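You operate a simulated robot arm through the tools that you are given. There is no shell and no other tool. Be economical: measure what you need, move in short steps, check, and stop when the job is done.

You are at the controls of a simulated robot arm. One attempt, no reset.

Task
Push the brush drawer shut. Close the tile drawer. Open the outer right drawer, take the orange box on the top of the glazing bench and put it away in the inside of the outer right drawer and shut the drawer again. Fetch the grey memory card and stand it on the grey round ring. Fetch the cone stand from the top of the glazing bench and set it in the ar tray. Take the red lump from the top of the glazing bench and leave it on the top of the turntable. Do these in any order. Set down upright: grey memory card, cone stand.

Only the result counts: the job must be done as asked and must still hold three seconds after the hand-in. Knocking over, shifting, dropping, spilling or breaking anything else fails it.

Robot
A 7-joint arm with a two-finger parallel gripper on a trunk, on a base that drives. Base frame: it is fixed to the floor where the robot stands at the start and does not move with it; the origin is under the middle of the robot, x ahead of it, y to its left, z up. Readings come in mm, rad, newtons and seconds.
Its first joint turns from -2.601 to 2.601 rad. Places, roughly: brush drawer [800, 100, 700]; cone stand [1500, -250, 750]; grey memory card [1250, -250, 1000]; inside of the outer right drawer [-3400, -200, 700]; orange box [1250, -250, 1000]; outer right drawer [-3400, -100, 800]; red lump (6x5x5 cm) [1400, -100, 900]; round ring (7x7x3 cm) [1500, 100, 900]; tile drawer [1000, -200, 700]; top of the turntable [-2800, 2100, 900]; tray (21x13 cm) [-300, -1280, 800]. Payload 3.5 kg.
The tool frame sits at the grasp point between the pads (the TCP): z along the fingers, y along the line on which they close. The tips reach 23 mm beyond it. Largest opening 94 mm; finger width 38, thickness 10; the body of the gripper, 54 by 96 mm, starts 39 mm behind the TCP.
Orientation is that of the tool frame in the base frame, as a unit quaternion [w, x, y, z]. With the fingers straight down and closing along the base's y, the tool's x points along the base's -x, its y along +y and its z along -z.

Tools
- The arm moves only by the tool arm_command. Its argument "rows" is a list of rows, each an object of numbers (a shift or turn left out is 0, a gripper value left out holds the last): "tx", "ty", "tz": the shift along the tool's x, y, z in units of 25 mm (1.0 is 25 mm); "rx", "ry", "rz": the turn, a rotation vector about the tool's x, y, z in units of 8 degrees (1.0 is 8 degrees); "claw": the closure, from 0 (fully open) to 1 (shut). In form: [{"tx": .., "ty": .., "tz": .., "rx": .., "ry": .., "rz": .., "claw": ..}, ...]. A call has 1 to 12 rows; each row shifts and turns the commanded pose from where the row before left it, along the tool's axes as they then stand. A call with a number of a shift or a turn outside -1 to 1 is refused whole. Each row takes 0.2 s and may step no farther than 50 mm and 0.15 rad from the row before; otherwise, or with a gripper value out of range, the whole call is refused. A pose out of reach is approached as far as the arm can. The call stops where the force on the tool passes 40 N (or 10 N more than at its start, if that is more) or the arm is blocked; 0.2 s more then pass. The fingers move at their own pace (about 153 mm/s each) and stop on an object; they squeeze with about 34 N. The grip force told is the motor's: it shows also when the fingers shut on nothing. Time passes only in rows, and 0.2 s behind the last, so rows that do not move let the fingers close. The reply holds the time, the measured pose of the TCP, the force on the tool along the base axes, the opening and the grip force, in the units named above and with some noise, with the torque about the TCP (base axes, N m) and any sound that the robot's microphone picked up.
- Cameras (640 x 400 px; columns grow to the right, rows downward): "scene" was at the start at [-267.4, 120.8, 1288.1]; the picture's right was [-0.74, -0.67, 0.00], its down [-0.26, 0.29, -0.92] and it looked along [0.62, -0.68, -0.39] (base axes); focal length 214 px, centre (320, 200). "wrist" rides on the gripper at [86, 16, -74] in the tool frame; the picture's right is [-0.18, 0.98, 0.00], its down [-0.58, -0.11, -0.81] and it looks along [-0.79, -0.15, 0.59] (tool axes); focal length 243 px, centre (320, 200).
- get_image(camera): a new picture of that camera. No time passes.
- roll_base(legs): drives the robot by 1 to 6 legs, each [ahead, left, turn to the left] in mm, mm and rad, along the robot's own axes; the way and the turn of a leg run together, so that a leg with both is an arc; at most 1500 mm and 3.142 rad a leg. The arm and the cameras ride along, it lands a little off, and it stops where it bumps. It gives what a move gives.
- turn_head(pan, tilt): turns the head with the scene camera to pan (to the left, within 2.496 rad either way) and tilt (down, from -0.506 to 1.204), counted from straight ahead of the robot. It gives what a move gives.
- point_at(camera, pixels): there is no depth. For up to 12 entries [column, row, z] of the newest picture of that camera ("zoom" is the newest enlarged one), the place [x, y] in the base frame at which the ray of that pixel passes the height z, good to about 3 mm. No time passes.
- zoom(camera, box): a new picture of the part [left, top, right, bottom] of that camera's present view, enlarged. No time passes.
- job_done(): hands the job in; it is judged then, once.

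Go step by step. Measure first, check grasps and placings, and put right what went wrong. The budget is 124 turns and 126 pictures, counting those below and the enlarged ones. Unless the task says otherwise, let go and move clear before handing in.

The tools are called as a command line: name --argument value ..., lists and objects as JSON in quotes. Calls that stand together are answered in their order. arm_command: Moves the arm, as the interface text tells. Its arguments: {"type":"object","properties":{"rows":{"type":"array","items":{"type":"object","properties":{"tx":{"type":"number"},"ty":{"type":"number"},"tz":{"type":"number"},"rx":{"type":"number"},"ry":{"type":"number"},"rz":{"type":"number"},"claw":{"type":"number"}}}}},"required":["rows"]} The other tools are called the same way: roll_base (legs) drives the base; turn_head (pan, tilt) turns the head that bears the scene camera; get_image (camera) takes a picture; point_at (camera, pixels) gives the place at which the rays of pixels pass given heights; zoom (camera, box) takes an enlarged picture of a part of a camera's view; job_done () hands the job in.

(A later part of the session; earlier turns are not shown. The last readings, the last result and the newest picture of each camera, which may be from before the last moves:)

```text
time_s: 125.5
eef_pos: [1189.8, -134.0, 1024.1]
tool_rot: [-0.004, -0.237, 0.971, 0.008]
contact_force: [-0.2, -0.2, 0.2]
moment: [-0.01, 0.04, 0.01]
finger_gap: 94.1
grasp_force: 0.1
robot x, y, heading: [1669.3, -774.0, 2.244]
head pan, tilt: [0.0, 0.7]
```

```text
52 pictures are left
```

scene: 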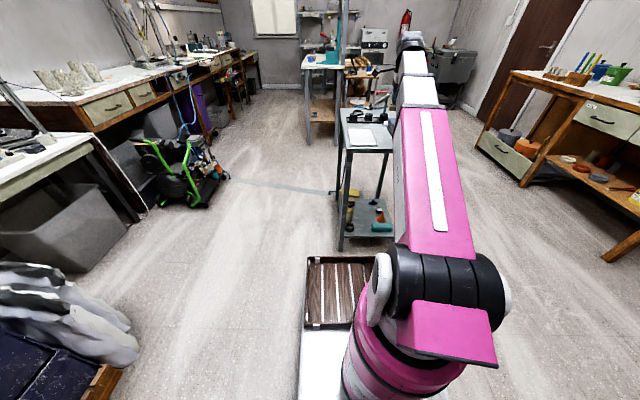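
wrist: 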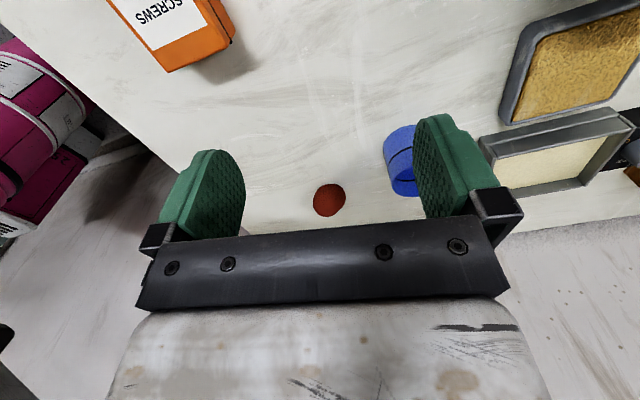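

point_at --camera "wrist" --pixels '[[329, 200, 885], [329, 200, 880], [170, 62, 860]]'

arm_command --rows '[{"tx": -1}, {"tx": -1}, {"tx": -1}, {"tx": -1}, {"tx": -1}]'

get_image --camera "wrist"

```text
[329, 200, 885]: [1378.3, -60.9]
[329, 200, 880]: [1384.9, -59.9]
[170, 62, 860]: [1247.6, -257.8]
```

```text
time_s: 126.7
eef_pos: [1302.7, -76.3, 1021.6]
tool_rot: [-0.003, -0.238, 0.971, 0.008]
contact_force: [0.2, -0.4, -0.5]
moment: [-0.01, -0.02, 0.0]
finger_gap: 93.9
grasp_force: 0.0
robot x, y, heading: [1668.0, -777.1, 2.239]
head pan, tilt: [0.0, 0.7]
```

```text
51 pictures are left
```

wrist: 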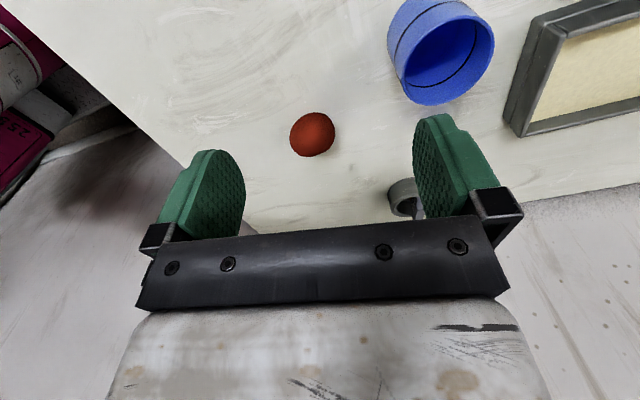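

point_at --camera "wrist" --pixels '[[312, 135, 885], [290, 135, 885], [335, 135, 885], [312, 113, 865], [312, 157, 900]]'

zoom --camera "wrist" --box '[264, 105, 360, 165]'

```text
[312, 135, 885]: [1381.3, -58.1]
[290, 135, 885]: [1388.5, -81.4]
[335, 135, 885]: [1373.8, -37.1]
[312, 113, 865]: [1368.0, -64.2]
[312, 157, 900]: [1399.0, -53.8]
```

```text
6.67 times, centred on (312, 135) of wrist
```

zoom: 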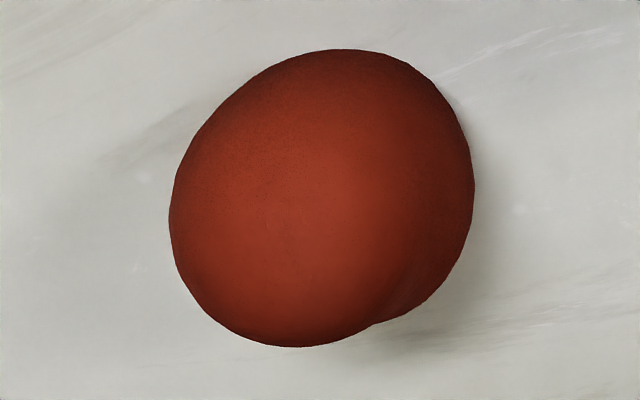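

Lump centre ≈(1381,−58), ≈47 mm wide. I move over it, descend to z≈888 and close.

arm_command --rows '[{"tx": -1, "ty": -0.8}, {"tx": -1}, {"tx": -1}, {"tx": -0.12, "tz": 1}, {"tz": 1}, {"tz": 1}, {"tz": 0}]'

get_image --camera "wrist"

```text
time_s: 128.3
eef_pos: [1379.5, -57.1, 945.8]
tool_rot: [-0.003, -0.239, 0.971, 0.008]
contact_force: [-1.1, 1.4, 0.4]
moment: [-0.01, 0.02, -0.01]
finger_gap: 93.8
grasp_force: 0.0
robot x, y, heading: [1669.6, -776.8, 2.245]
head pan, tilt: [0.0, 0.7]
```

```text
49 pictures are left
```

wrist: 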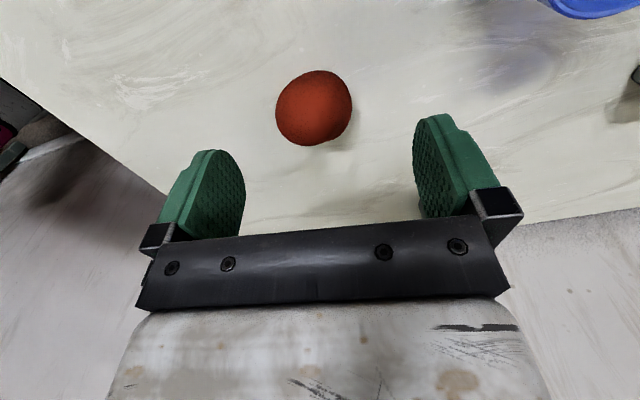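

arm_command --rows '[{"tz": 1, "ty": -0.12}, {"tz": 1}, {"tz": 0.33}, {"tz": 0}, {"claw": 1}, {"claw": 1}, {"claw": 1}]'

arm_command --rows '[{"tz": -0.5, "claw": 1}, {"tz": -1}, {"tz": -1}, {"tz": -1}, {"tz": -1}, {"tz": -1}, {"tz": -0.5}]'

get_image --camera "wrist"

```text
time_s: 129.9
eef_pos: [1379.3, -59.5, 886.3]
tool_rot: [-0.003, -0.238, 0.971, 0.007]
contact_force: [0.0, 0.6, -0.6]
moment: [-0.01, 0.05, 0.03]
finger_gap: 49.8
grasp_force: 34.1
robot x, y, heading: [1667.1, -781.8, 2.242]
head pan, tilt: [0.0, 0.7]
```

```text
time_s: 131.5
eef_pos: [1382.5, -59.8, 1039.3]
tool_rot: [-0.001, -0.238, 0.971, 0.007]
contact_force: [-0.1, 0.4, -0.8]
moment: [0.03, 0.0, 0.04]
finger_gap: 49.8
grasp_force: 33.4
robot x, y, heading: [1667.6, -774.5, 2.24]
head pan, tilt: [0.0, 0.7]
```

```text
48 pictures are left
```

wrist: 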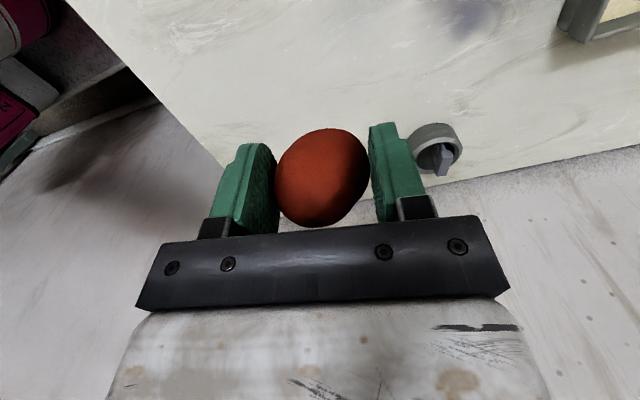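

The lump is held and the ring with the card is undisturbed. I back out from the bench end into the middle of the room and look toward the turntable.

roll_base --legs '[[0, 900, 0], [1300, 0, 0]]'

turn_head --pan 0.3 --tilt 0.35

get_image --camera "scene"

```text
time_s: 142.3
eef_pos: [-138.2, 389.2, 1037.8]
tool_rot: [-0.002, -0.245, 0.969, 0.007]
contact_force: [0.3, 0.0, -1.9]
moment: [-0.02, -0.02, -0.03]
finger_gap: 48.3
grasp_force: 33.4
robot x, y, heading: [157.7, -322.5, 2.252]
head pan, tilt: [0.0, 0.7]
```

```text
time_s: 143.2
eef_pos: [-139.3, 388.0, 1038.3]
tool_rot: [-0.003, -0.245, 0.97, 0.007]
contact_force: [-0.4, 1.0, -2.4]
moment: [0.0, 0.01, -0.01]
finger_gap: 48.5
grasp_force: 34.8
robot x, y, heading: [157.3, -318.5, 2.259]
head pan, tilt: [0.3, 0.351]
```

```text
47 pictures are left
```

scene: 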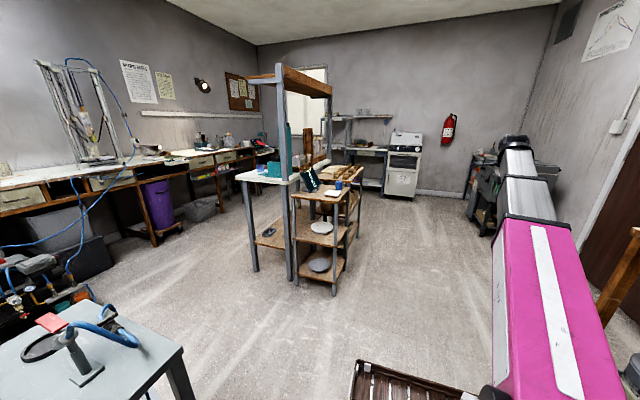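

zoom --camera "scene" --box '[250, 90, 450, 215]'

point_at --camera "scene" --pixels '[[255, 270, 0], [289, 280, 0], [333, 295, 0], [345, 248, 0], [356, 235, 0], [384, 193, 0], [411, 198, 0], [465, 215, 0], [480, 238, 0], [420, 192, 0], [157, 245, 0], [247, 185, 0]]'

```text
3.20 times, centred on (350, 152) of scene
```

zoom: 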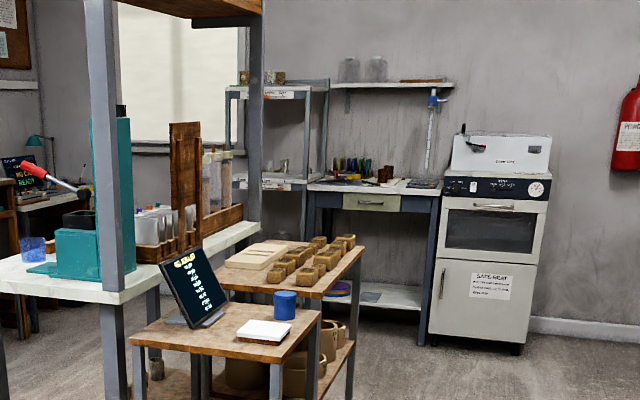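

```text
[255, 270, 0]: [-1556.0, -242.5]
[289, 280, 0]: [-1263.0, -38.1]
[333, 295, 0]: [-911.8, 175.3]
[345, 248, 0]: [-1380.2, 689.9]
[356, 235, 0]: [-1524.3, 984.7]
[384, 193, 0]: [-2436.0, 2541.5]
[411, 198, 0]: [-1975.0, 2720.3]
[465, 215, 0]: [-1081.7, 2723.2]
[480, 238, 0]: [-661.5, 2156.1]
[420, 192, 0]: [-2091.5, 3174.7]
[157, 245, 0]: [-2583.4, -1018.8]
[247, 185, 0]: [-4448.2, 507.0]
```

I drive past the rack (520 mm to the left of my path) toward the far table.

roll_base --legs '[[1200, -120, 0], [900, 0, 0]]'

turn_head --pan 0.2 --tilt 0.5

get_image --camera "scene"

```text
time_s: 153.5
eef_pos: [-1366.3, 2080.5, 1039.9]
tool_rot: [-0.003, -0.244, 0.97, 0.007]
contact_force: [-0.4, -0.1, -1.7]
moment: [0.0, -0.01, -0.01]
finger_gap: 47.3
grasp_force: 34.0
robot x, y, heading: [-1070.3, 1369.3, 2.254]
head pan, tilt: [0.3, 0.351]
```

```text
time_s: 154.2
eef_pos: [-1366.1, 2080.3, 1039.5]
tool_rot: [-0.002, -0.244, 0.97, 0.008]
contact_force: [0.6, -0.5, -1.2]
moment: [-0.05, 0.02, -0.03]
finger_gap: 47.0
grasp_force: 34.0
robot x, y, heading: [-1070.4, 1364.6, 2.25]
head pan, tilt: [0.201, 0.499]
```

```text
45 pictures are left
```

scene: 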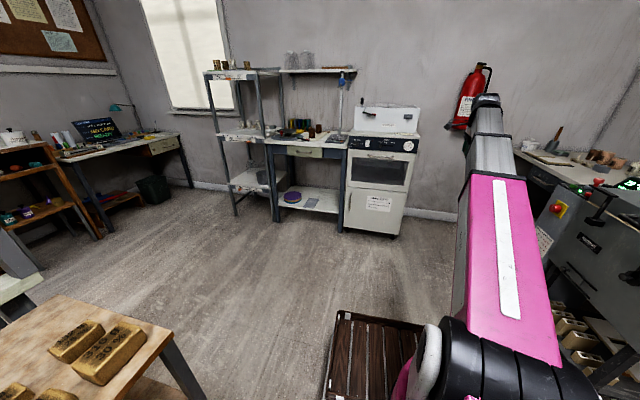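

The gap is slowly shrinking (47 mm), so I check the lump and zoom on the tables near the oven.

get_image --camera "wrist"

zoom --camera "scene" --box '[190, 60, 390, 240]'

point_at --camera "scene" --pixels '[[236, 214, 0], [277, 221, 0], [340, 232, 0], [397, 236, 0], [248, 138, 800], [248, 138, 900], [300, 140, 800], [300, 140, 900]]'

```text
44 pictures are left
```

wrist: 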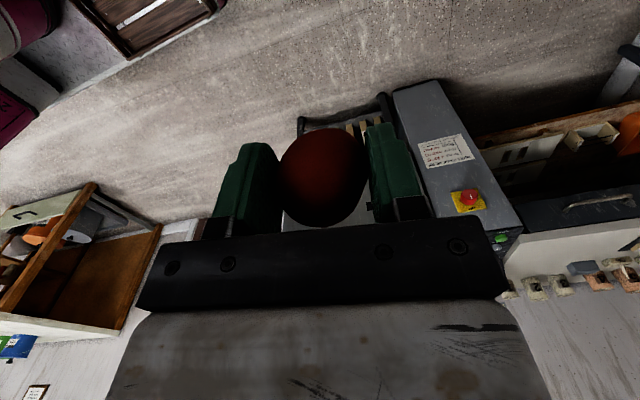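

```text
2.22 times, centred on (290, 150) of scene
```

zoom: 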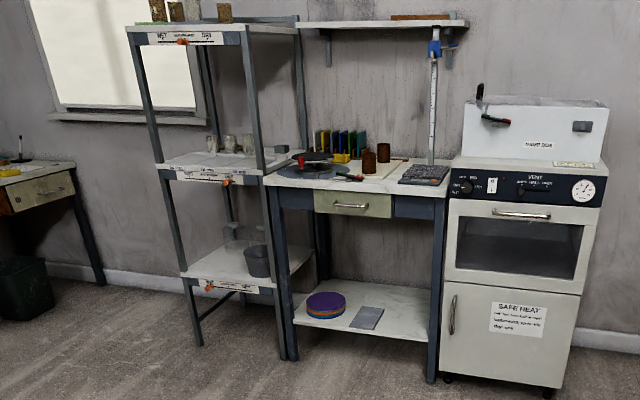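

```text
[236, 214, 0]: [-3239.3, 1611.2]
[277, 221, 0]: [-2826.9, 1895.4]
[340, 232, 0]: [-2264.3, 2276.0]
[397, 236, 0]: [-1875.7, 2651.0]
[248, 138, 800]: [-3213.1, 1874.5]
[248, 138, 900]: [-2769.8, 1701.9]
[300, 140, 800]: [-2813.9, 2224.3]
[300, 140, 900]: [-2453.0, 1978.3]
```

The turntable is the dark disc on the table left of the oven (zoom (310,165)). I check floor clearances on the left before the diagonal move.

point_at --camera "scene" --pixels '[[97, 240, 0], [155, 203, 0], [40, 270, 0], [10, 320, 300], [205, 398, 0], [190, 185, 0], [280, 135, 880], [352, 195, 0]]'

roll_base --legs '[[450, 0, -0.04]]'

turn_head --pan 0.75 --tilt 0.6

get_image --camera "scene"

```text
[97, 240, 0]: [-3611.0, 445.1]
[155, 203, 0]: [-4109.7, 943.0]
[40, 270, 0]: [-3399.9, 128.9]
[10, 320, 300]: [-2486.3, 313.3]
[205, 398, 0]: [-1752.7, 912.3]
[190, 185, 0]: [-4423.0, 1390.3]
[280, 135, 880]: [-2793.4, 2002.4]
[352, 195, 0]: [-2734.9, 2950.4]
```

```text
time_s: 157.0
eef_pos: [-1616.7, 2446.5, 1038.6]
tool_rot: [-0.003, -0.225, 0.974, 0.007]
contact_force: [-0.8, 0.1, -1.6]
moment: [0.04, 0.02, 0.02]
finger_gap: 46.0
grasp_force: 33.8
robot x, y, heading: [-1352.0, 1722.4, 2.219]
head pan, tilt: [0.201, 0.499]
```

```text
time_s: 157.9
eef_pos: [-1617.4, 2447.5, 1039.1]
tool_rot: [-0.003, -0.224, 0.975, 0.007]
contact_force: [0.2, 0.3, -1.5]
moment: [-0.02, 0.01, -0.02]
finger_gap: 45.6
grasp_force: 33.9
robot x, y, heading: [-1351.4, 1722.1, 2.213]
head pan, tilt: [0.75, 0.6]
```

```text
42 pictures are left
```

scene: 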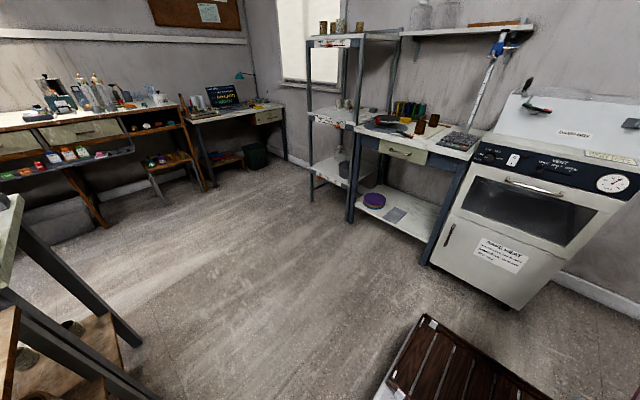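

The way left is clear; I drive sideways to face the turntable.

roll_base --legs '[[130, 984, -0.04]]'

turn_head --pan 0.0 --tilt 0.6

get_image --camera "scene"

```text
time_s: 163.2
eef_pos: [-2493.9, 1961.5, 1039.3]
tool_rot: [-0.003, -0.209, 0.978, 0.008]
contact_force: [-0.2, -0.4, -1.3]
moment: [0.0, 0.0, -0.05]
finger_gap: 45.5
grasp_force: 34.4
robot x, y, heading: [-2247.8, 1230.2, 2.184]
head pan, tilt: [0.75, 0.6]
```

```text
time_s: 164.3
eef_pos: [-2492.8, 1961.9, 1039.2]
tool_rot: [-0.002, -0.209, 0.978, 0.008]
contact_force: [0.5, -0.8, -2.9]
moment: [0.0, 0.01, -0.01]
finger_gap: 45.3
grasp_force: 34.0
robot x, y, heading: [-2247.9, 1232.0, 2.183]
head pan, tilt: [0.0, 0.6]
```

```text
41 pictures are left
```

scene: 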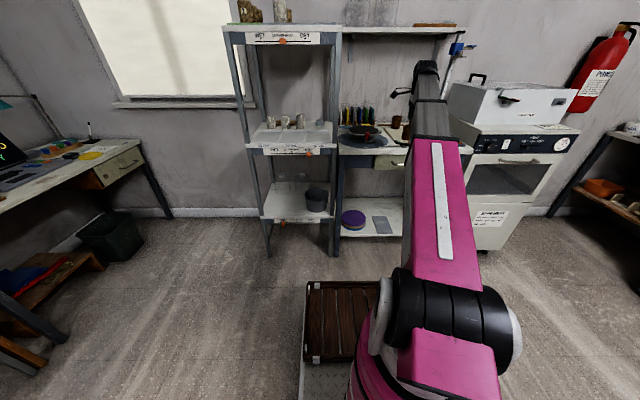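

zoom --camera "scene" --box '[320, 90, 420, 170]'

get_image --camera "wrist"

```text
5.00 times, centred on (370, 130) of scene
```

zoom: 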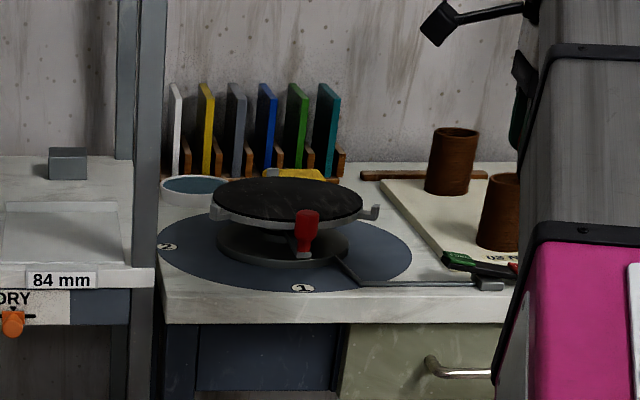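

```text
39 pictures are left
```

wrist: 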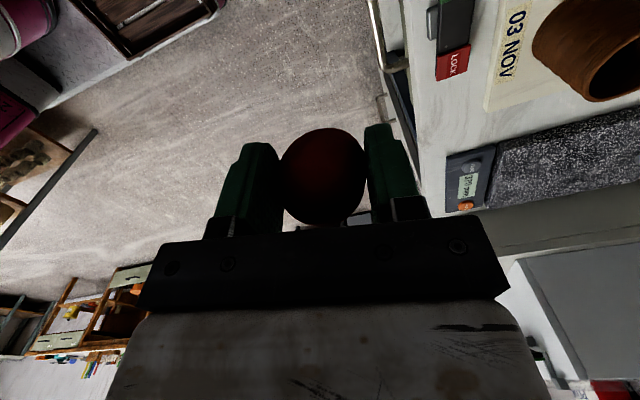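

The turntable has a black disc on top at zoom (288,200). I estimate its place.

point_at --camera "zoom" --pixels '[[163, 292, 800], [163, 292, 830], [163, 292, 860], [288, 200, 860], [288, 200, 900], [288, 200, 930], [212, 205, 900], [362, 200, 900], [288, 177, 900], [288, 222, 900]]'

point_at --camera "scene" --pixels '[[335, 250, 0], [269, 255, 0]]'

```text
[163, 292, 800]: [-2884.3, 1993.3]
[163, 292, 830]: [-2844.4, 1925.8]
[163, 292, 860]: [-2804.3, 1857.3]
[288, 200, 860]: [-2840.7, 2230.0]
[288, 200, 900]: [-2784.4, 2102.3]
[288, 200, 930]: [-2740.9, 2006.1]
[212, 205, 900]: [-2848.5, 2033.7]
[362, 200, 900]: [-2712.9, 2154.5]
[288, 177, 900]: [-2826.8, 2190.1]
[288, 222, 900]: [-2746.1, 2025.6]
```

```text
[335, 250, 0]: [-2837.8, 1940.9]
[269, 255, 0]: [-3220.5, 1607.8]
```

Disc top ≈900 at (−2785,2100). I shift the hand left first (to stay clear of the tall gauge), then drive forward 250.

arm_command --rows '[{"tx": 1, "claw": 1, "ty": -0.56}, {"tx": 1}, {"tx": 1}, {"tx": 1}, {"tx": 1}, {"tx": 0.2}]'

roll_base --legs '[[250, 0, 0]]'

get_image --camera "wrist"

get_image --camera "scene"

```text
time_s: 165.7
eef_pos: [-2606.0, 1894.2, 1040.5]
tool_rot: [-0.002, -0.209, 0.978, 0.007]
contact_force: [-0.1, -0.5, -1.8]
moment: [-0.06, 0.03, 0.02]
finger_gap: 45.4
grasp_force: 34.1
robot x, y, heading: [-2247.5, 1232.0, 2.187]
head pan, tilt: [0.0, 0.6]
```

```text
time_s: 167.6
eef_pos: [-2752.3, 2099.8, 1040.5]
tool_rot: [-0.003, -0.212, 0.977, 0.007]
contact_force: [0.5, 0.3, -1.3]
moment: [-0.02, 0.03, -0.02]
finger_gap: 45.6
grasp_force: 34.2
robot x, y, heading: [-2390.2, 1432.0, 2.19]
head pan, tilt: [0.0, 0.6]
```

```text
38 pictures are left
```

wrist: 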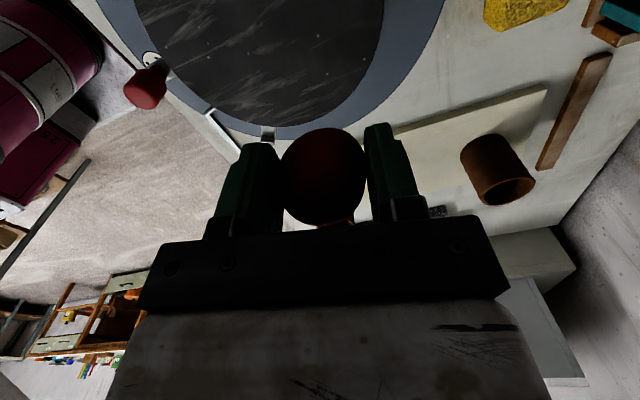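

```text
37 pictures are left
```

scene: 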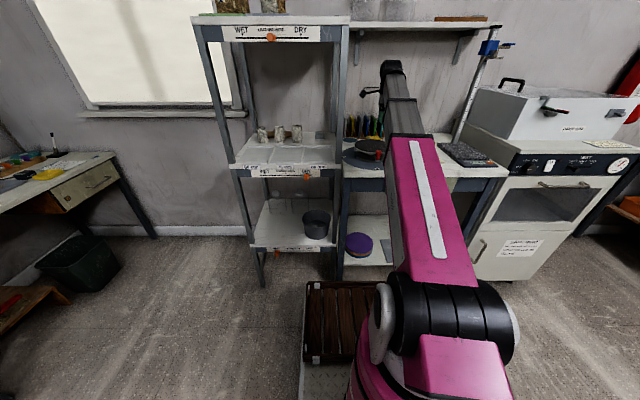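

point_at --camera "wrist" --pixels '[[381, 30, 900], [340, 98, 900], [270, 124, 900], [200, 98, 900], [148, 40, 900], [133, 0, 900]]'

zoom --camera "scene" --box '[330, 110, 410, 170]'

```text
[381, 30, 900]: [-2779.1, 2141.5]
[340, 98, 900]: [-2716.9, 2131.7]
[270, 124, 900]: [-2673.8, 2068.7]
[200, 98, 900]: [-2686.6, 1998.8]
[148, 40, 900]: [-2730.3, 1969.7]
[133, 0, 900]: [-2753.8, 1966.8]
```

```text
6.67 times, centred on (370, 140) of scene
```

zoom: 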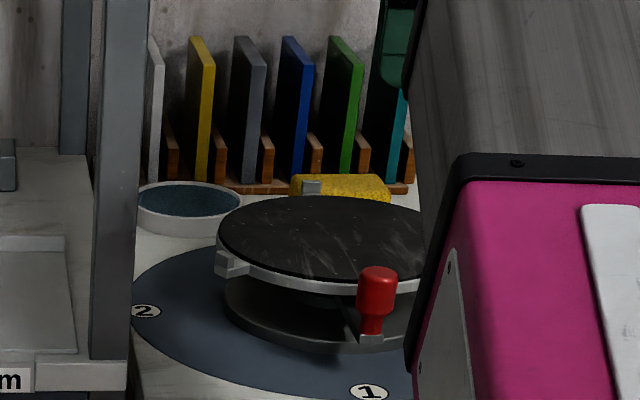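

Circle fit: disc centre ≈(−2759,2056), top ≈912. I shift to near the centre and lower.

arm_command --rows '[{"ty": -1, "tx": 0.5, "claw": 1}, {"ty": -0.3}, {"tz": 1}, {"tz": 1}, {"tz": 1}, {"tz": 0.6}, {"tz": 0}]'

get_image --camera "wrist"

```text
time_s: 169.2
eef_pos: [-2750.3, 2064.7, 948.9]
tool_rot: [-0.003, -0.211, 0.977, 0.008]
contact_force: [0.0, -0.7, 7.4]
moment: [0.15, 0.03, 0.0]
finger_gap: 45.4
grasp_force: 34.3
robot x, y, heading: [-2389.7, 1432.4, 2.186]
head pan, tilt: [0.0, 0.6]
```

```text
35 pictures are left
```

wrist: 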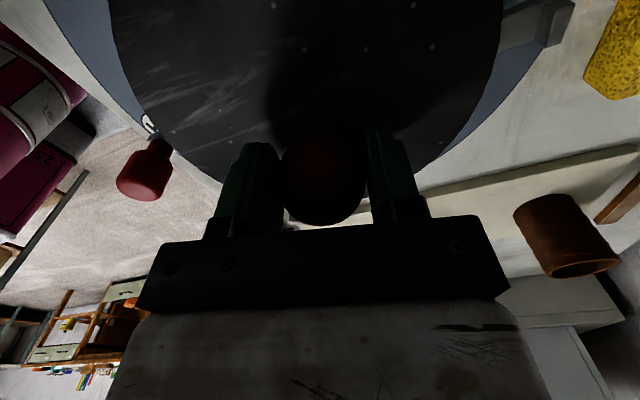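

Touching the disc (7.4 N). I open gently.

arm_command --rows '[{"claw": 0.48}, {"claw": 0.4}, {"claw": 0.2}, {"claw": 0}, {"claw": 0}]'

get_image --camera "wrist"

```text
time_s: 170.4
eef_pos: [-2750.4, 2065.5, 949.0]
tool_rot: [-0.003, -0.211, 0.977, 0.007]
contact_force: [0.3, 0.2, -0.4]
moment: [-0.01, -0.03, 0.0]
finger_gap: 93.9
grasp_force: 0.1
robot x, y, heading: [-2394.2, 1435.8, 2.186]
head pan, tilt: [0.0, 0.6]
```

```text
34 pictures are left
```

wrist: 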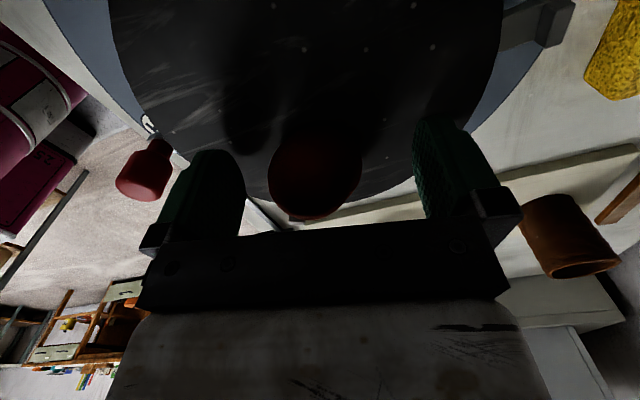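

arm_command --rows '[{"tz": -1}, {"tz": -1}, {"tz": -1}, {"tz": -0.8}]'

get_image --camera "wrist"

zoom --camera "scene" --box '[330, 110, 410, 170]'

```text
time_s: 171.4
eef_pos: [-2750.1, 2064.5, 1045.5]
tool_rot: [-0.002, -0.211, 0.977, 0.008]
contact_force: [-0.4, 0.6, -0.7]
moment: [-0.02, -0.01, 0.0]
finger_gap: 93.9
grasp_force: 0.1
robot x, y, heading: [-2391.3, 1434.7, 2.185]
head pan, tilt: [0.0, 0.6]
```

```text
33 pictures are left
```

wrist: 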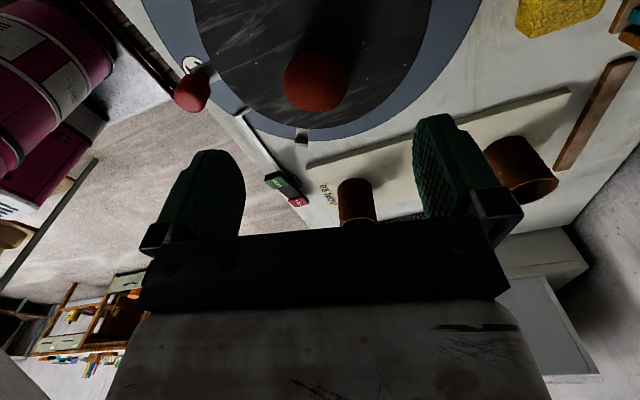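

```text
6.67 times, centred on (370, 140) of scene
```

zoom: 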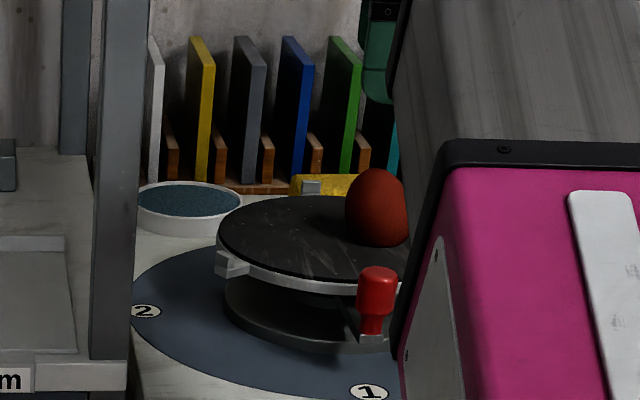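

The lump rests on the disc. Now I back off, turn toward the left-wall bench and look for the outer right drawer, which I'll open before fetching the box.

roll_base --legs '[[-300, 0, 0], [0, 0, 1.575], [200, 350, 0]]'

get_image --camera "scene"

```text
time_s: 179.3
eef_pos: [-2833.4, 441.1, 1044.5]
tool_rot: [0.008, 0.841, -0.541, -0.003]
contact_force: [0.3, -1.1, -0.7]
moment: [0.02, 0.02, -0.01]
finger_gap: 94.0
grasp_force: 0.1
robot x, y, heading: [-2205.5, 800.1, -2.529]
head pan, tilt: [0.0, 0.6]
```

```text
31 pictures are left
```

scene: 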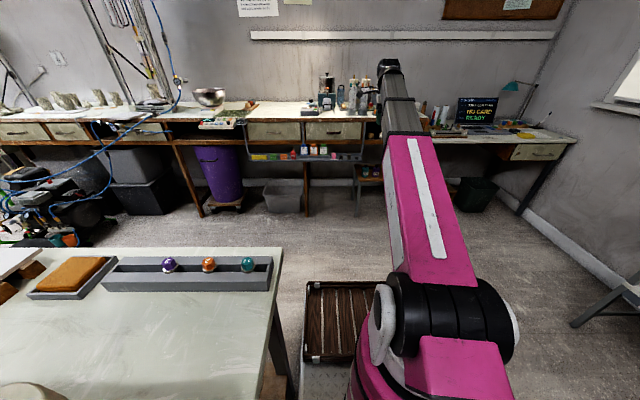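

zoom --camera "scene" --box '[190, 70, 390, 195]'

point_at --camera "scene" --pixels '[[333, 131, 800], [275, 131, 800], [540, 152, 700], [140, 130, 800], [283, 248, 880], [270, 330, 700], [305, 212, 0], [202, 215, 0], [360, 215, 0]]'

```text
3.20 times, centred on (290, 132) of scene
```

zoom: 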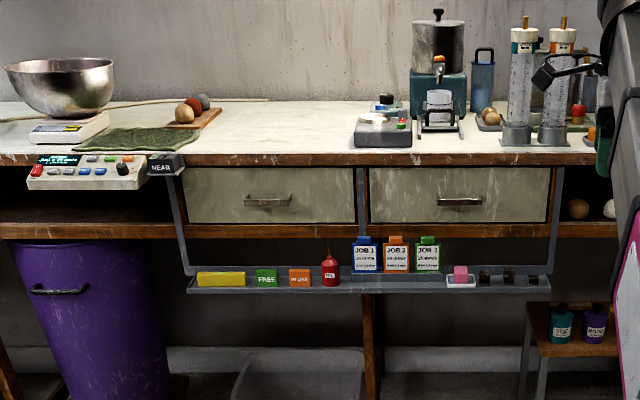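

```text
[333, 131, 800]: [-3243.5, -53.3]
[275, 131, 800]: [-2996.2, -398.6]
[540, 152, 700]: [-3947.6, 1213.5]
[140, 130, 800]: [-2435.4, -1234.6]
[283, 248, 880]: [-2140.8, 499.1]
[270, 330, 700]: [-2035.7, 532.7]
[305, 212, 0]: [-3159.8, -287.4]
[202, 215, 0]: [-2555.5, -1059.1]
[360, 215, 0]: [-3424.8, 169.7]
```

The outer right drawer is at zoom (460,195) with handle ≈(−3230,−60,790), about 90 mm left of my axis. I drive forward and orient the gripper horizontal with vertical closing.

roll_base --legs '[[500, -30, 0.008]]'

arm_command --rows '[{"rz": -0.7, "claw": 0.3}, {"rz": -0.68}, {"rx": -1}, {"rx": -1}, {"rx": -1}, {"rx": -1}, {"rx": -1}, {"rx": -1}, {"rx": -1}, {"rx": -1}, {"rx": -1}, {"rx": -1}]'

arm_command --rows '[{"rx": -1}, {"rx": -0.25}, {"ty": -1}, {"ty": -1}, {"ty": -1}, {"ty": -1}, {"ty": -1}, {"ty": -1}]'

get_image --camera "scene"

```text
time_s: 182.3
eef_pos: [-3265.6, 166.6, 1045.5]
tool_rot: [0.006, 0.842, -0.54, -0.003]
contact_force: [0.1, -0.3, 0.8]
moment: [0.0, -0.02, 0.0]
finger_gap: 94.1
grasp_force: 0.0
robot x, y, heading: [-2638.7, 527.1, -2.517]
head pan, tilt: [0.0, 0.6]
```

```text
time_s: 184.9
eef_pos: [-3265.7, 167.3, 1044.8]
tool_rot: [0.578, 0.677, -0.346, -0.297]
contact_force: [-0.4, 0.2, -0.1]
moment: [0.03, -0.01, 0.01]
finger_gap: 65.9
grasp_force: 0.0
robot x, y, heading: [-2636.2, 525.5, -2.518]
head pan, tilt: [0.0, 0.6]
```

```text
time_s: 186.7
eef_pos: [-3266.8, 165.6, 893.6]
tool_rot: [0.634, 0.625, -0.319, -0.326]
contact_force: [-0.1, -0.4, -0.8]
moment: [0.01, -0.01, 0.01]
finger_gap: 65.9
grasp_force: 0.2
robot x, y, heading: [-2636.0, 529.0, -2.514]
head pan, tilt: [0.0, 0.6]
```

```text
29 pictures are left
```

scene: 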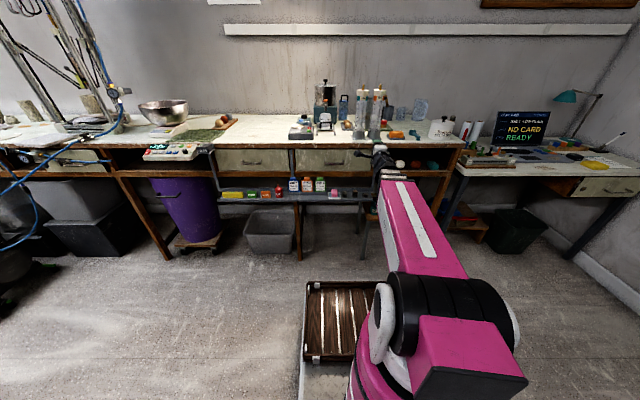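

zoom --camera "scene" --box '[270, 125, 400, 206]'

```text
4.92 times, centred on (335, 166) of scene
```

zoom: 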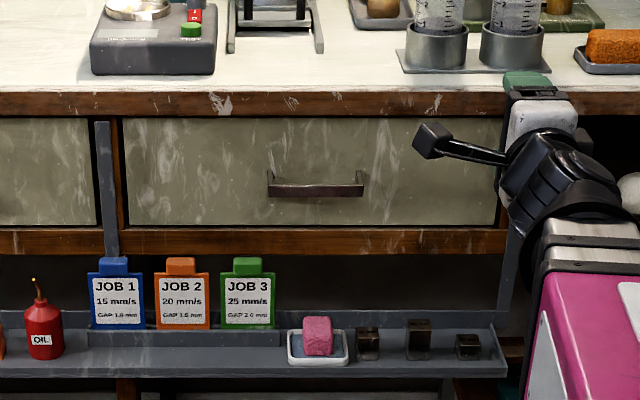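

point_at --camera "zoom" --pixels '[[315, 188, 770], [315, 188, 785], [315, 188, 800], [300, 93, 860], [300, 93, 880], [270, 188, 785], [363, 190, 785], [300, 118, 820], [300, 225, 720]]'

get_image --camera "wrist"

```text
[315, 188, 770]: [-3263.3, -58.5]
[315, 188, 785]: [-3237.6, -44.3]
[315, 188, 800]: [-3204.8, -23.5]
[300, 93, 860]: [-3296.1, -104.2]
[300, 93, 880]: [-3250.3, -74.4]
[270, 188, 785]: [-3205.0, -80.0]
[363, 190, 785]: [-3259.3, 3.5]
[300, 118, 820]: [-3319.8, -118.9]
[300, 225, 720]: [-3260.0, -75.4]
```

```text
27 pictures are left
```

wrist: 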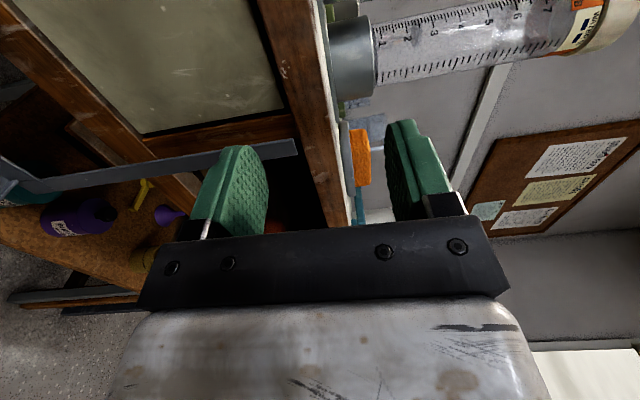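

point_at --camera "zoom" --pixels '[[502, 119, 840], [502, 119, 850], [502, 119, 860], [502, 222, 720], [502, 222, 730], [502, 222, 740]]'

point_at --camera "wrist" --pixels '[[284, 110, 840], [284, 110, 850], [284, 110, 860], [145, 135, 720], [145, 135, 730], [145, 135, 740]]'

```text
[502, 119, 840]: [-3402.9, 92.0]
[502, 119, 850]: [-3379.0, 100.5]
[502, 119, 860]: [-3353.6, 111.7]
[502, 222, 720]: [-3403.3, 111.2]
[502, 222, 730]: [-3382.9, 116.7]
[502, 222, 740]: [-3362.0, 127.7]
```

```text
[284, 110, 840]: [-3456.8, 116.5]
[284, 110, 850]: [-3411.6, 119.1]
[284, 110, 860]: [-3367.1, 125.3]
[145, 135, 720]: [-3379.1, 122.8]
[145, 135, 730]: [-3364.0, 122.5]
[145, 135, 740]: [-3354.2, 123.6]
```

Both cameras agree: drawer face at n≈−2664 (z 740–860), handle ≈(−3216,−30,795). I go sideways, down, and forward around the bar.

arm_command --rows '[{"tx": 1, "claw": 0}, {"tx": 1}, {"tx": 1}, {"tx": 1}, {"tx": 1}, {"tx": 1}, {"tx": 1}, {"tx": 0.56}, {"ty": -1}, {"ty": -1}, {"ty": -1}, {"ty": -0.96}]'

get_image --camera "wrist"

```text
time_s: 189.3
eef_pos: [-3197.3, 65.0, 802.0]
tool_rot: [0.623, 0.642, -0.321, -0.311]
contact_force: [0.8, -0.3, 0.2]
moment: [-0.01, -0.02, 0.01]
finger_gap: 94.1
grasp_force: 0.1
out of reach, approached as far as the arm can: row 3, 4, 5, 6, 7, 8
robot x, y, heading: [-2638.9, 528.0, -2.519]
head pan, tilt: [0.0, 0.6]
```

```text
26 pictures are left
```

wrist: 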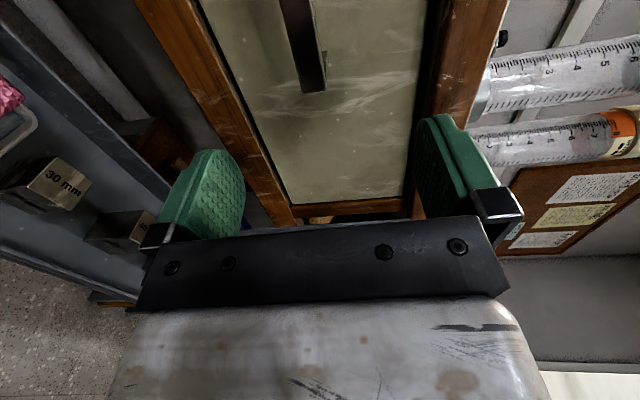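

The arm ran out of sideways reach 66 mm short; I turn the base 0.09 rad left, lower 8 mm, and check.

roll_base --legs '[[0, 0, 0.09]]'

arm_command --rows '[{"ty": -0.32, "tz": 1}, {"tz": 0.4}, {"tz": 0}]'

get_image --camera "wrist"

```text
time_s: 190.2
eef_pos: [-3152.7, 18.1, 801.9]
tool_rot: [0.634, 0.657, -0.291, -0.284]
contact_force: [0.4, -0.4, 0.1]
moment: [-0.01, 0.0, 0.01]
finger_gap: 94.2
grasp_force: 0.0
robot x, y, heading: [-2637.7, 527.7, -2.43]
head pan, tilt: [0.0, 0.6]
```

```text
time_s: 191.0
eef_pos: [-3179.9, -3.9, 793.0]
tool_rot: [0.634, 0.657, -0.292, -0.284]
contact_force: [-1.0, 0.0, 0.1]
moment: [-0.03, -0.02, -0.01]
finger_gap: 94.3
grasp_force: 0.2
robot x, y, heading: [-2638.2, 526.4, -2.429]
head pan, tilt: [0.0, 0.6]
```

```text
25 pictures are left
```

wrist: 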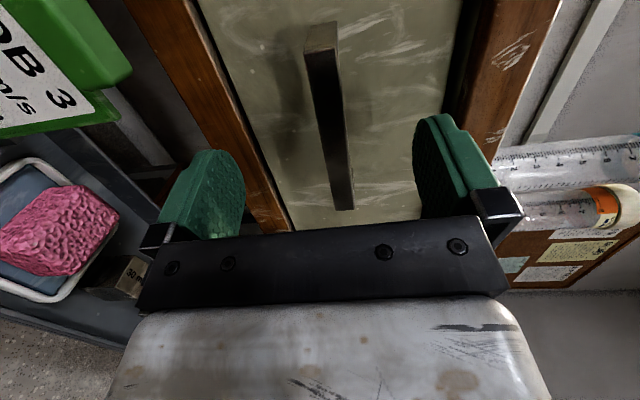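

The bar is ≈45 mm ahead, nearly centred (331 vs 320). I advance 40 mm, raise 5 mm and close.

arm_command --rows '[{"ty": 0.2, "tz": 0.6}, {"tz": 0.5}, {"tz": 0.5}, {"claw": 1}, {"claw": 1}, {"claw": 1}]'

get_image --camera "wrist"

```text
time_s: 192.4
eef_pos: [-3207.7, -32.0, 798.9]
tool_rot: [0.638, 0.653, -0.293, -0.284]
contact_force: [3.4, 3.1, 8.5]
moment: [-0.31, -0.07, 0.18]
finger_gap: 13.6
grasp_force: 44.8
robot x, y, heading: [-2636.5, 527.7, -2.43]
head pan, tilt: [0.0, 0.6]
stopped in row 6: the force on the tool passed its limit at 41 N (the readings are from after the stop); the commanded pose is now the measured one
```

```text
24 pictures are left
```

wrist: 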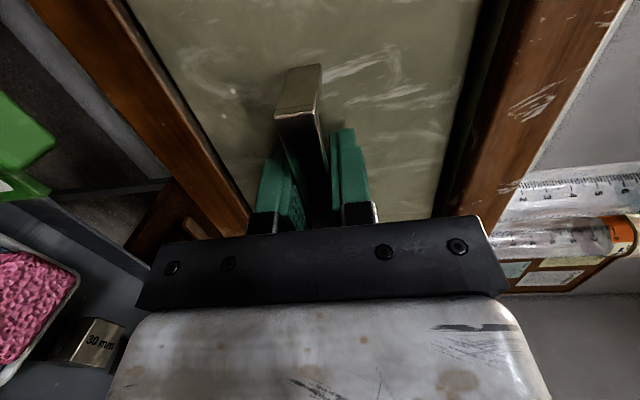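

The handle is gripped (13.6 mm). I pull along the bench normal.

arm_command --rows '[{"tz": -0.5, "tx": 0.06, "claw": 1}, {"tz": -0.8, "tx": 0.09}, {"tz": -0.8, "tx": 0.09}, {"tz": -0.8, "tx": 0.09}, {"tz": -0.8, "tx": 0.09}, {"tz": -0.8, "tx": 0.09}, {"tz": -0.8, "tx": 0.09}, {"tz": -0.8, "tx": 0.09}, {"tz": 0}]'

get_image --camera "scene"

```text
time_s: 193.7
eef_pos: [-3125.8, 25.0, 799.8]
tool_rot: [0.635, 0.658, -0.293, -0.28]
contact_force: [1.9, 0.2, -10.4]
moment: [-0.7, 0.16, 0.68]
finger_gap: 13.9
grasp_force: 45.3
robot x, y, heading: [-2636.4, 528.8, -2.431]
head pan, tilt: [0.0, 0.6]
stopped in row 6: the force on the tool passed its limit at 41 N (the readings are from after the stop); the commanded pose is now the measured one
```

```text
23 pictures are left
```

scene: 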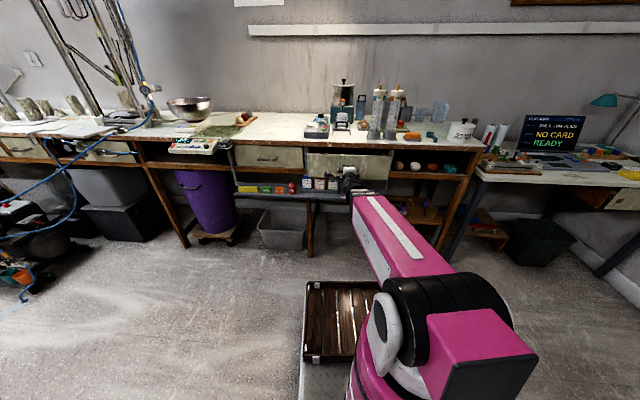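

The drawer came out ≈100 mm before a sideways strain stopped the arm; I pull the rest by backing the base.

roll_base --legs '[[-110, 10, 0]]'

zoom --camera "scene" --box '[270, 120, 430, 220]'

```text
time_s: 194.9
eef_pos: [-3037.5, 89.3, 799.5]
tool_rot: [0.635, 0.658, -0.293, -0.28]
contact_force: [-2.0, -0.7, -19.4]
moment: [-1.04, -0.11, 0.28]
finger_gap: 14.0
grasp_force: 44.4
robot x, y, heading: [-2547.7, 591.7, -2.432]
head pan, tilt: [0.0, 0.6]
```

```text
4.00 times, centred on (350, 170) of scene
```

zoom: 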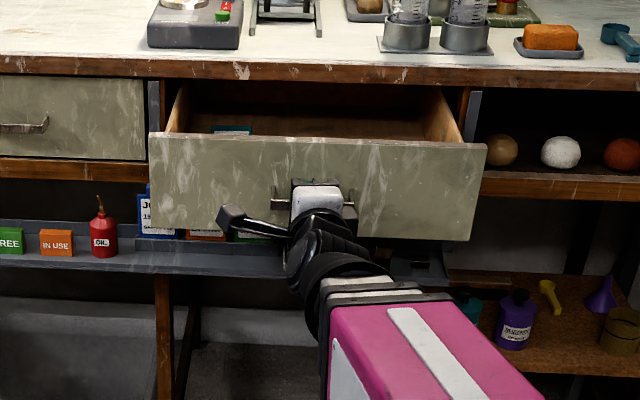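

The drawer is open ≈210 mm. I release, withdraw and raise the arm.

arm_command --rows '[{"claw": 0.5}, {"claw": 0.2}, {"claw": 0.2, "tz": -0.5}, {"tz": -1}, {"tz": -1}, {"ty": 1}, {"ty": 1}, {"ty": 1}, {"ty": 1}, {"ty": 1}, {"ty": 1}, {"ty": 1}]'

arm_command --rows '[{"ty": 1}, {"ty": 1}, {"ty": 1, "tz": 1}, {"tz": 1}, {"tz": 1}, {"tz": 1}, {"tz": 1}, {"tz": 1}]'

arm_command --rows '[{"rx": 1}, {"rx": 1}, {"rx": 1}, {"rx": 1}, {"rx": 1}, {"rx": 1}, {"rx": 1}, {"rx": 1}, {"rx": 1}, {"rx": 1}, {"rx": 1}, {"rx": 0.25}]'

get_image --camera "scene"

```text
time_s: 197.5
eef_pos: [-3006.8, 114.1, 973.5]
tool_rot: [0.634, 0.658, -0.293, -0.281]
contact_force: [-0.1, 0.1, 0.1]
moment: [-0.01, -0.01, 0.02]
finger_gap: 75.3
grasp_force: 0.1
out of reach, approached as far as the arm can: row 5, 6, 8
robot x, y, heading: [-2548.1, 589.0, -2.431]
head pan, tilt: [0.0, 0.6]
```

```text
time_s: 199.3
eef_pos: [-3122.6, 11.5, 1043.4]
tool_rot: [0.634, 0.658, -0.293, -0.282]
contact_force: [-0.1, -1.0, 0.4]
moment: [0.02, 0.02, 0.03]
finger_gap: 74.9
grasp_force: 0.2
robot x, y, heading: [-2547.4, 594.7, -2.43]
head pan, tilt: [0.0, 0.6]
```

```text
time_s: 201.9
eef_pos: [-3001.9, -87.2, 1019.6]
tool_rot: [-0.031, 0.879, -0.457, -0.131]
contact_force: [0.4, 0.0, -0.1]
moment: [0.0, 0.01, 0.01]
finger_gap: 75.1
grasp_force: 0.1
out of reach, approached as far as the arm can: row 1, 2, 3, 4, 5, 6, 7, 8, 9, 10, 12
robot x, y, heading: [-2547.7, 588.4, -2.432]
head pan, tilt: [0.0, 0.6]
```

```text
21 pictures are left
```

scene: 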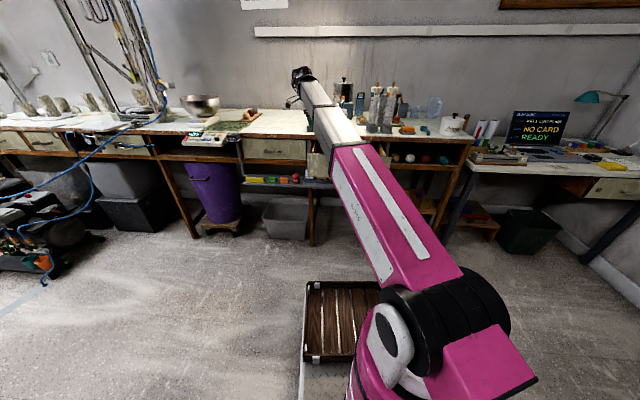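

The arm strayed toward its left limit and is tilted 15°; I move it right and level the tool.

arm_command --rows '[{"tx": -1, "claw": 0}, {"tx": -1}, {"tx": -1}, {"tx": -1}, {"ry": 0.94, "rx": 0.23}, {"ry": 0.93, "rx": 0.24}, {"tx": -1}, {"tx": -1}, {"tx": -1}]'

```text
time_s: 203.9
eef_pos: [-3097.4, 50.6, 1061.6]
tool_rot: [-0.03, 0.88, -0.457, -0.131]
contact_force: [0.0, 0.1, 0.8]
moment: [0.03, 0.0, 0.01]
finger_gap: 93.9
grasp_force: 0.0
out of reach, approached as far as the arm can: row 5, 6
robot x, y, heading: [-2545.5, 594.3, -2.428]
head pan, tilt: [0.0, 0.6]
```

Probably the wrist-roll limit; I turn rz back a little first, then level.

arm_command --rows '[{"rz": 1}, {"rz": 1}, {"rz": 1}, {"ry": 0.6, "rx": -0.1}, {"ry": 0.6, "rx": -0.1}, {"tx": 0}]'

```text
time_s: 205.3
eef_pos: [-3092.6, 49.1, 1067.4]
tool_rot: [0.04, 0.767, -0.626, -0.138]
contact_force: [0.3, -0.8, -1.1]
moment: [0.02, -0.01, 0.0]
finger_gap: 94.3
grasp_force: 0.0
out of reach, approached as far as the arm can: row 4, 5
robot x, y, heading: [-2549.6, 591.3, -2.433]
head pan, tilt: [0.0, 0.6]
```

arm_command --rows '[{"tx": -0.45, "ty": 0.89, "tz": 0.29}, {"tx": -0.45, "ty": 0.89, "tz": 0.29}, {"tx": -0.45, "ty": 0.89, "tz": 0.29}, {"tx": -0.45, "ty": 0.89, "tz": 0.29}, {"rx": 0.84, "ry": 0.58}, {"rx": 0.84, "ry": 0.58}, {"tx": 0}]'

```text
time_s: 206.9
eef_pos: [-3187.2, 75.5, 1073.7]
tool_rot: [-0.018, 0.765, -0.63, -0.132]
contact_force: [0.4, 0.1, 0.1]
moment: [-0.04, -0.03, 0.0]
finger_gap: 94.2
grasp_force: 0.1
out of reach, approached as far as the arm can: row 5, 6
robot x, y, heading: [-2546.6, 590.3, -2.427]
head pan, tilt: [0.0, 0.6]
```

arm_command --rows '[{"tx": -1, "ty": -0.13, "tz": 0.2}, {"tx": -1, "ty": -0.13, "tz": 0.2}, {"tx": -1, "ty": -0.14, "tz": 0.2}, {"tx": -0.85, "ty": -0.14, "tz": 0.2}, {"ry": 0.4}, {"ry": 0.4}, {"ry": 0.4}, {"ry": 0.4}, {"rx": 0.5}, {"rx": 0.5}, {"tx": 0}]'

zoom --camera "scene" --box '[270, 40, 510, 220]'

```text
time_s: 209.3
eef_pos: [-3192.2, 173.1, 1077.8]
tool_rot: [-0.071, 0.761, -0.635, -0.113]
contact_force: [0.5, 0.0, 1.0]
moment: [0.05, -0.04, 0.01]
finger_gap: 94.2
grasp_force: 0.1
out of reach, approached as far as the arm can: row 5, 6, 7, 8, 10
robot x, y, heading: [-2550.5, 589.9, -2.432]
head pan, tilt: [0.0, 0.6]
```

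```text
2.22 times, centred on (390, 130) of scene
```

zoom: 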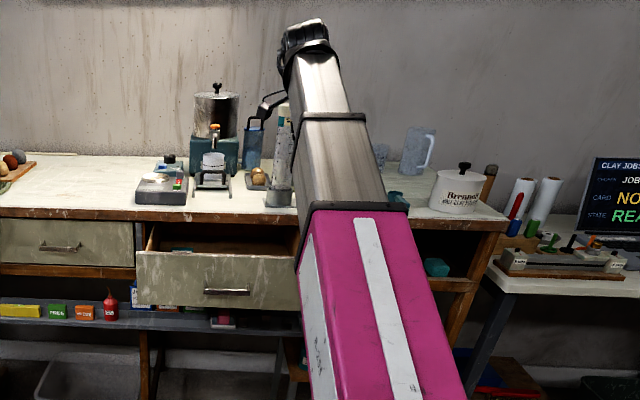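

arm_command --rows '[{"tz": -1}, {"tz": -1}, {"ry": -0.5, "rx": 0.5}, {"ry": -0.5, "rx": 0.5}, {"rz": -1}, {"rz": -1}, {"ry": 0.7}, {"ry": 0.7}, {"ry": 0.7}, {"ry": 0.7}, {"tx": 0}]'

```text
time_s: 211.7
eef_pos: [-3200.9, 165.8, 1107.8]
tool_rot: [-0.074, 0.843, -0.522, -0.106]
contact_force: [0.2, 0.3, -0.1]
moment: [0.01, 0.03, -0.01]
finger_gap: 93.9
grasp_force: 0.0
out of reach, approached as far as the arm can: row 1, 2, 3, 4, 7, 8, 9, 10
robot x, y, heading: [-2545.1, 589.6, -2.427]
head pan, tilt: [0.0, 0.6]
```

Raising is also blocked, so the height may be the limit; I lower to ≈960 and try leveling there.

arm_command --rows '[{"tz": 1}, {"tz": 1}, {"tz": 1}, {"tz": 1}, {"ry": 0.5}, {"ry": 0.5}, {"ry": 0.5}, {"ry": 0.5}, {"rx": 0.3}, {"tx": 0}]'

```text
time_s: 213.9
eef_pos: [-3210.6, 190.6, 1010.6]
tool_rot: [-0.094, 0.841, -0.524, -0.101]
contact_force: [0.8, 0.5, 0.0]
moment: [0.0, -0.01, 0.01]
finger_gap: 94.1
grasp_force: 0.1
out of reach, approached as far as the arm can: row 5, 6, 7, 8
robot x, y, heading: [-2547.0, 594.0, -2.434]
head pan, tilt: [0.0, 0.6]
```

arm_command --rows '[{"tx": -0.93, "ty": 0.26, "tz": 0.25}, {"tx": -0.93, "ty": 0.26, "tz": 0.25}, {"tx": -0.93, "ty": 0.26, "tz": 0.25}, {"tx": -0.93, "ty": 0.26, "tz": 0.25}, {"tx": -0.93, "ty": 0.26, "tz": 0.25}, {"tx": -0.93, "ty": 0.26, "tz": 0.25}, {"tx": -0.93, "ty": 0.26, "tz": 0.25}, {"tx": -0.93, "ty": 0.26, "tz": 0.25}, {"ry": 0.5}, {"ry": 0.5}, {"ry": 0.5}, {"ry": 0.5}]'

```text
time_s: 216.5
eef_pos: [-3342.7, 341.6, 1012.6]
tool_rot: [-0.1, 0.841, -0.524, -0.091]
contact_force: [0.0, -0.3, 0.2]
moment: [-0.02, 0.0, -0.02]
finger_gap: 94.1
grasp_force: 0.1
out of reach, approached as far as the arm can: row 9, 10, 11, 12
robot x, y, heading: [-2548.6, 593.5, -2.433]
head pan, tilt: [0.0, 0.6]
```

I unwind via the horizontal pose: first tilt back to horizontal.

arm_command --rows '[{"rx": -1}, {"rx": -1}, {"rx": -1}, {"rx": -1}, {"rx": -1}, {"rx": -1}, {"rx": -1}, {"rx": -1}, {"rx": -1}, {"rx": -1}, {"rx": -1}, {"tx": 0}]'

arm_command --rows '[{"rz": -1}, {"rz": -1}, {"rz": -1}, {"rz": -1}, {"rz": -1}, {"rz": -1}, {"rz": -1}, {"rz": -1}, {"rz": -1}, {"rz": -1}, {"rz": -1}, {"tx": 0}]'

```text
time_s: 219.1
eef_pos: [-3302.4, 244.2, 993.5]
tool_rot: [0.493, 0.674, -0.308, -0.456]
contact_force: [0.6, -0.3, 0.6]
moment: [0.02, 0.0, -0.02]
finger_gap: 93.9
grasp_force: 0.0
out of reach, approached as far as the arm can: row 2, 3, 4, 5, 6, 7, 8, 9, 10, 11
robot x, y, heading: [-2544.6, 593.4, -2.437]
head pan, tilt: [0.0, 0.6]
```

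```text
time_s: 221.7
eef_pos: [-3298.1, 233.3, 986.9]
tool_rot: [0.087, 0.714, 0.206, -0.663]
contact_force: [0.9, -0.6, -1.3]
moment: [0.01, 0.0, -0.01]
finger_gap: 93.9
grasp_force: 0.1
out of reach, approached as far as the arm can: row 1, 11
robot x, y, heading: [-2546.5, 590.7, -2.433]
head pan, tilt: [0.0, 0.6]
```

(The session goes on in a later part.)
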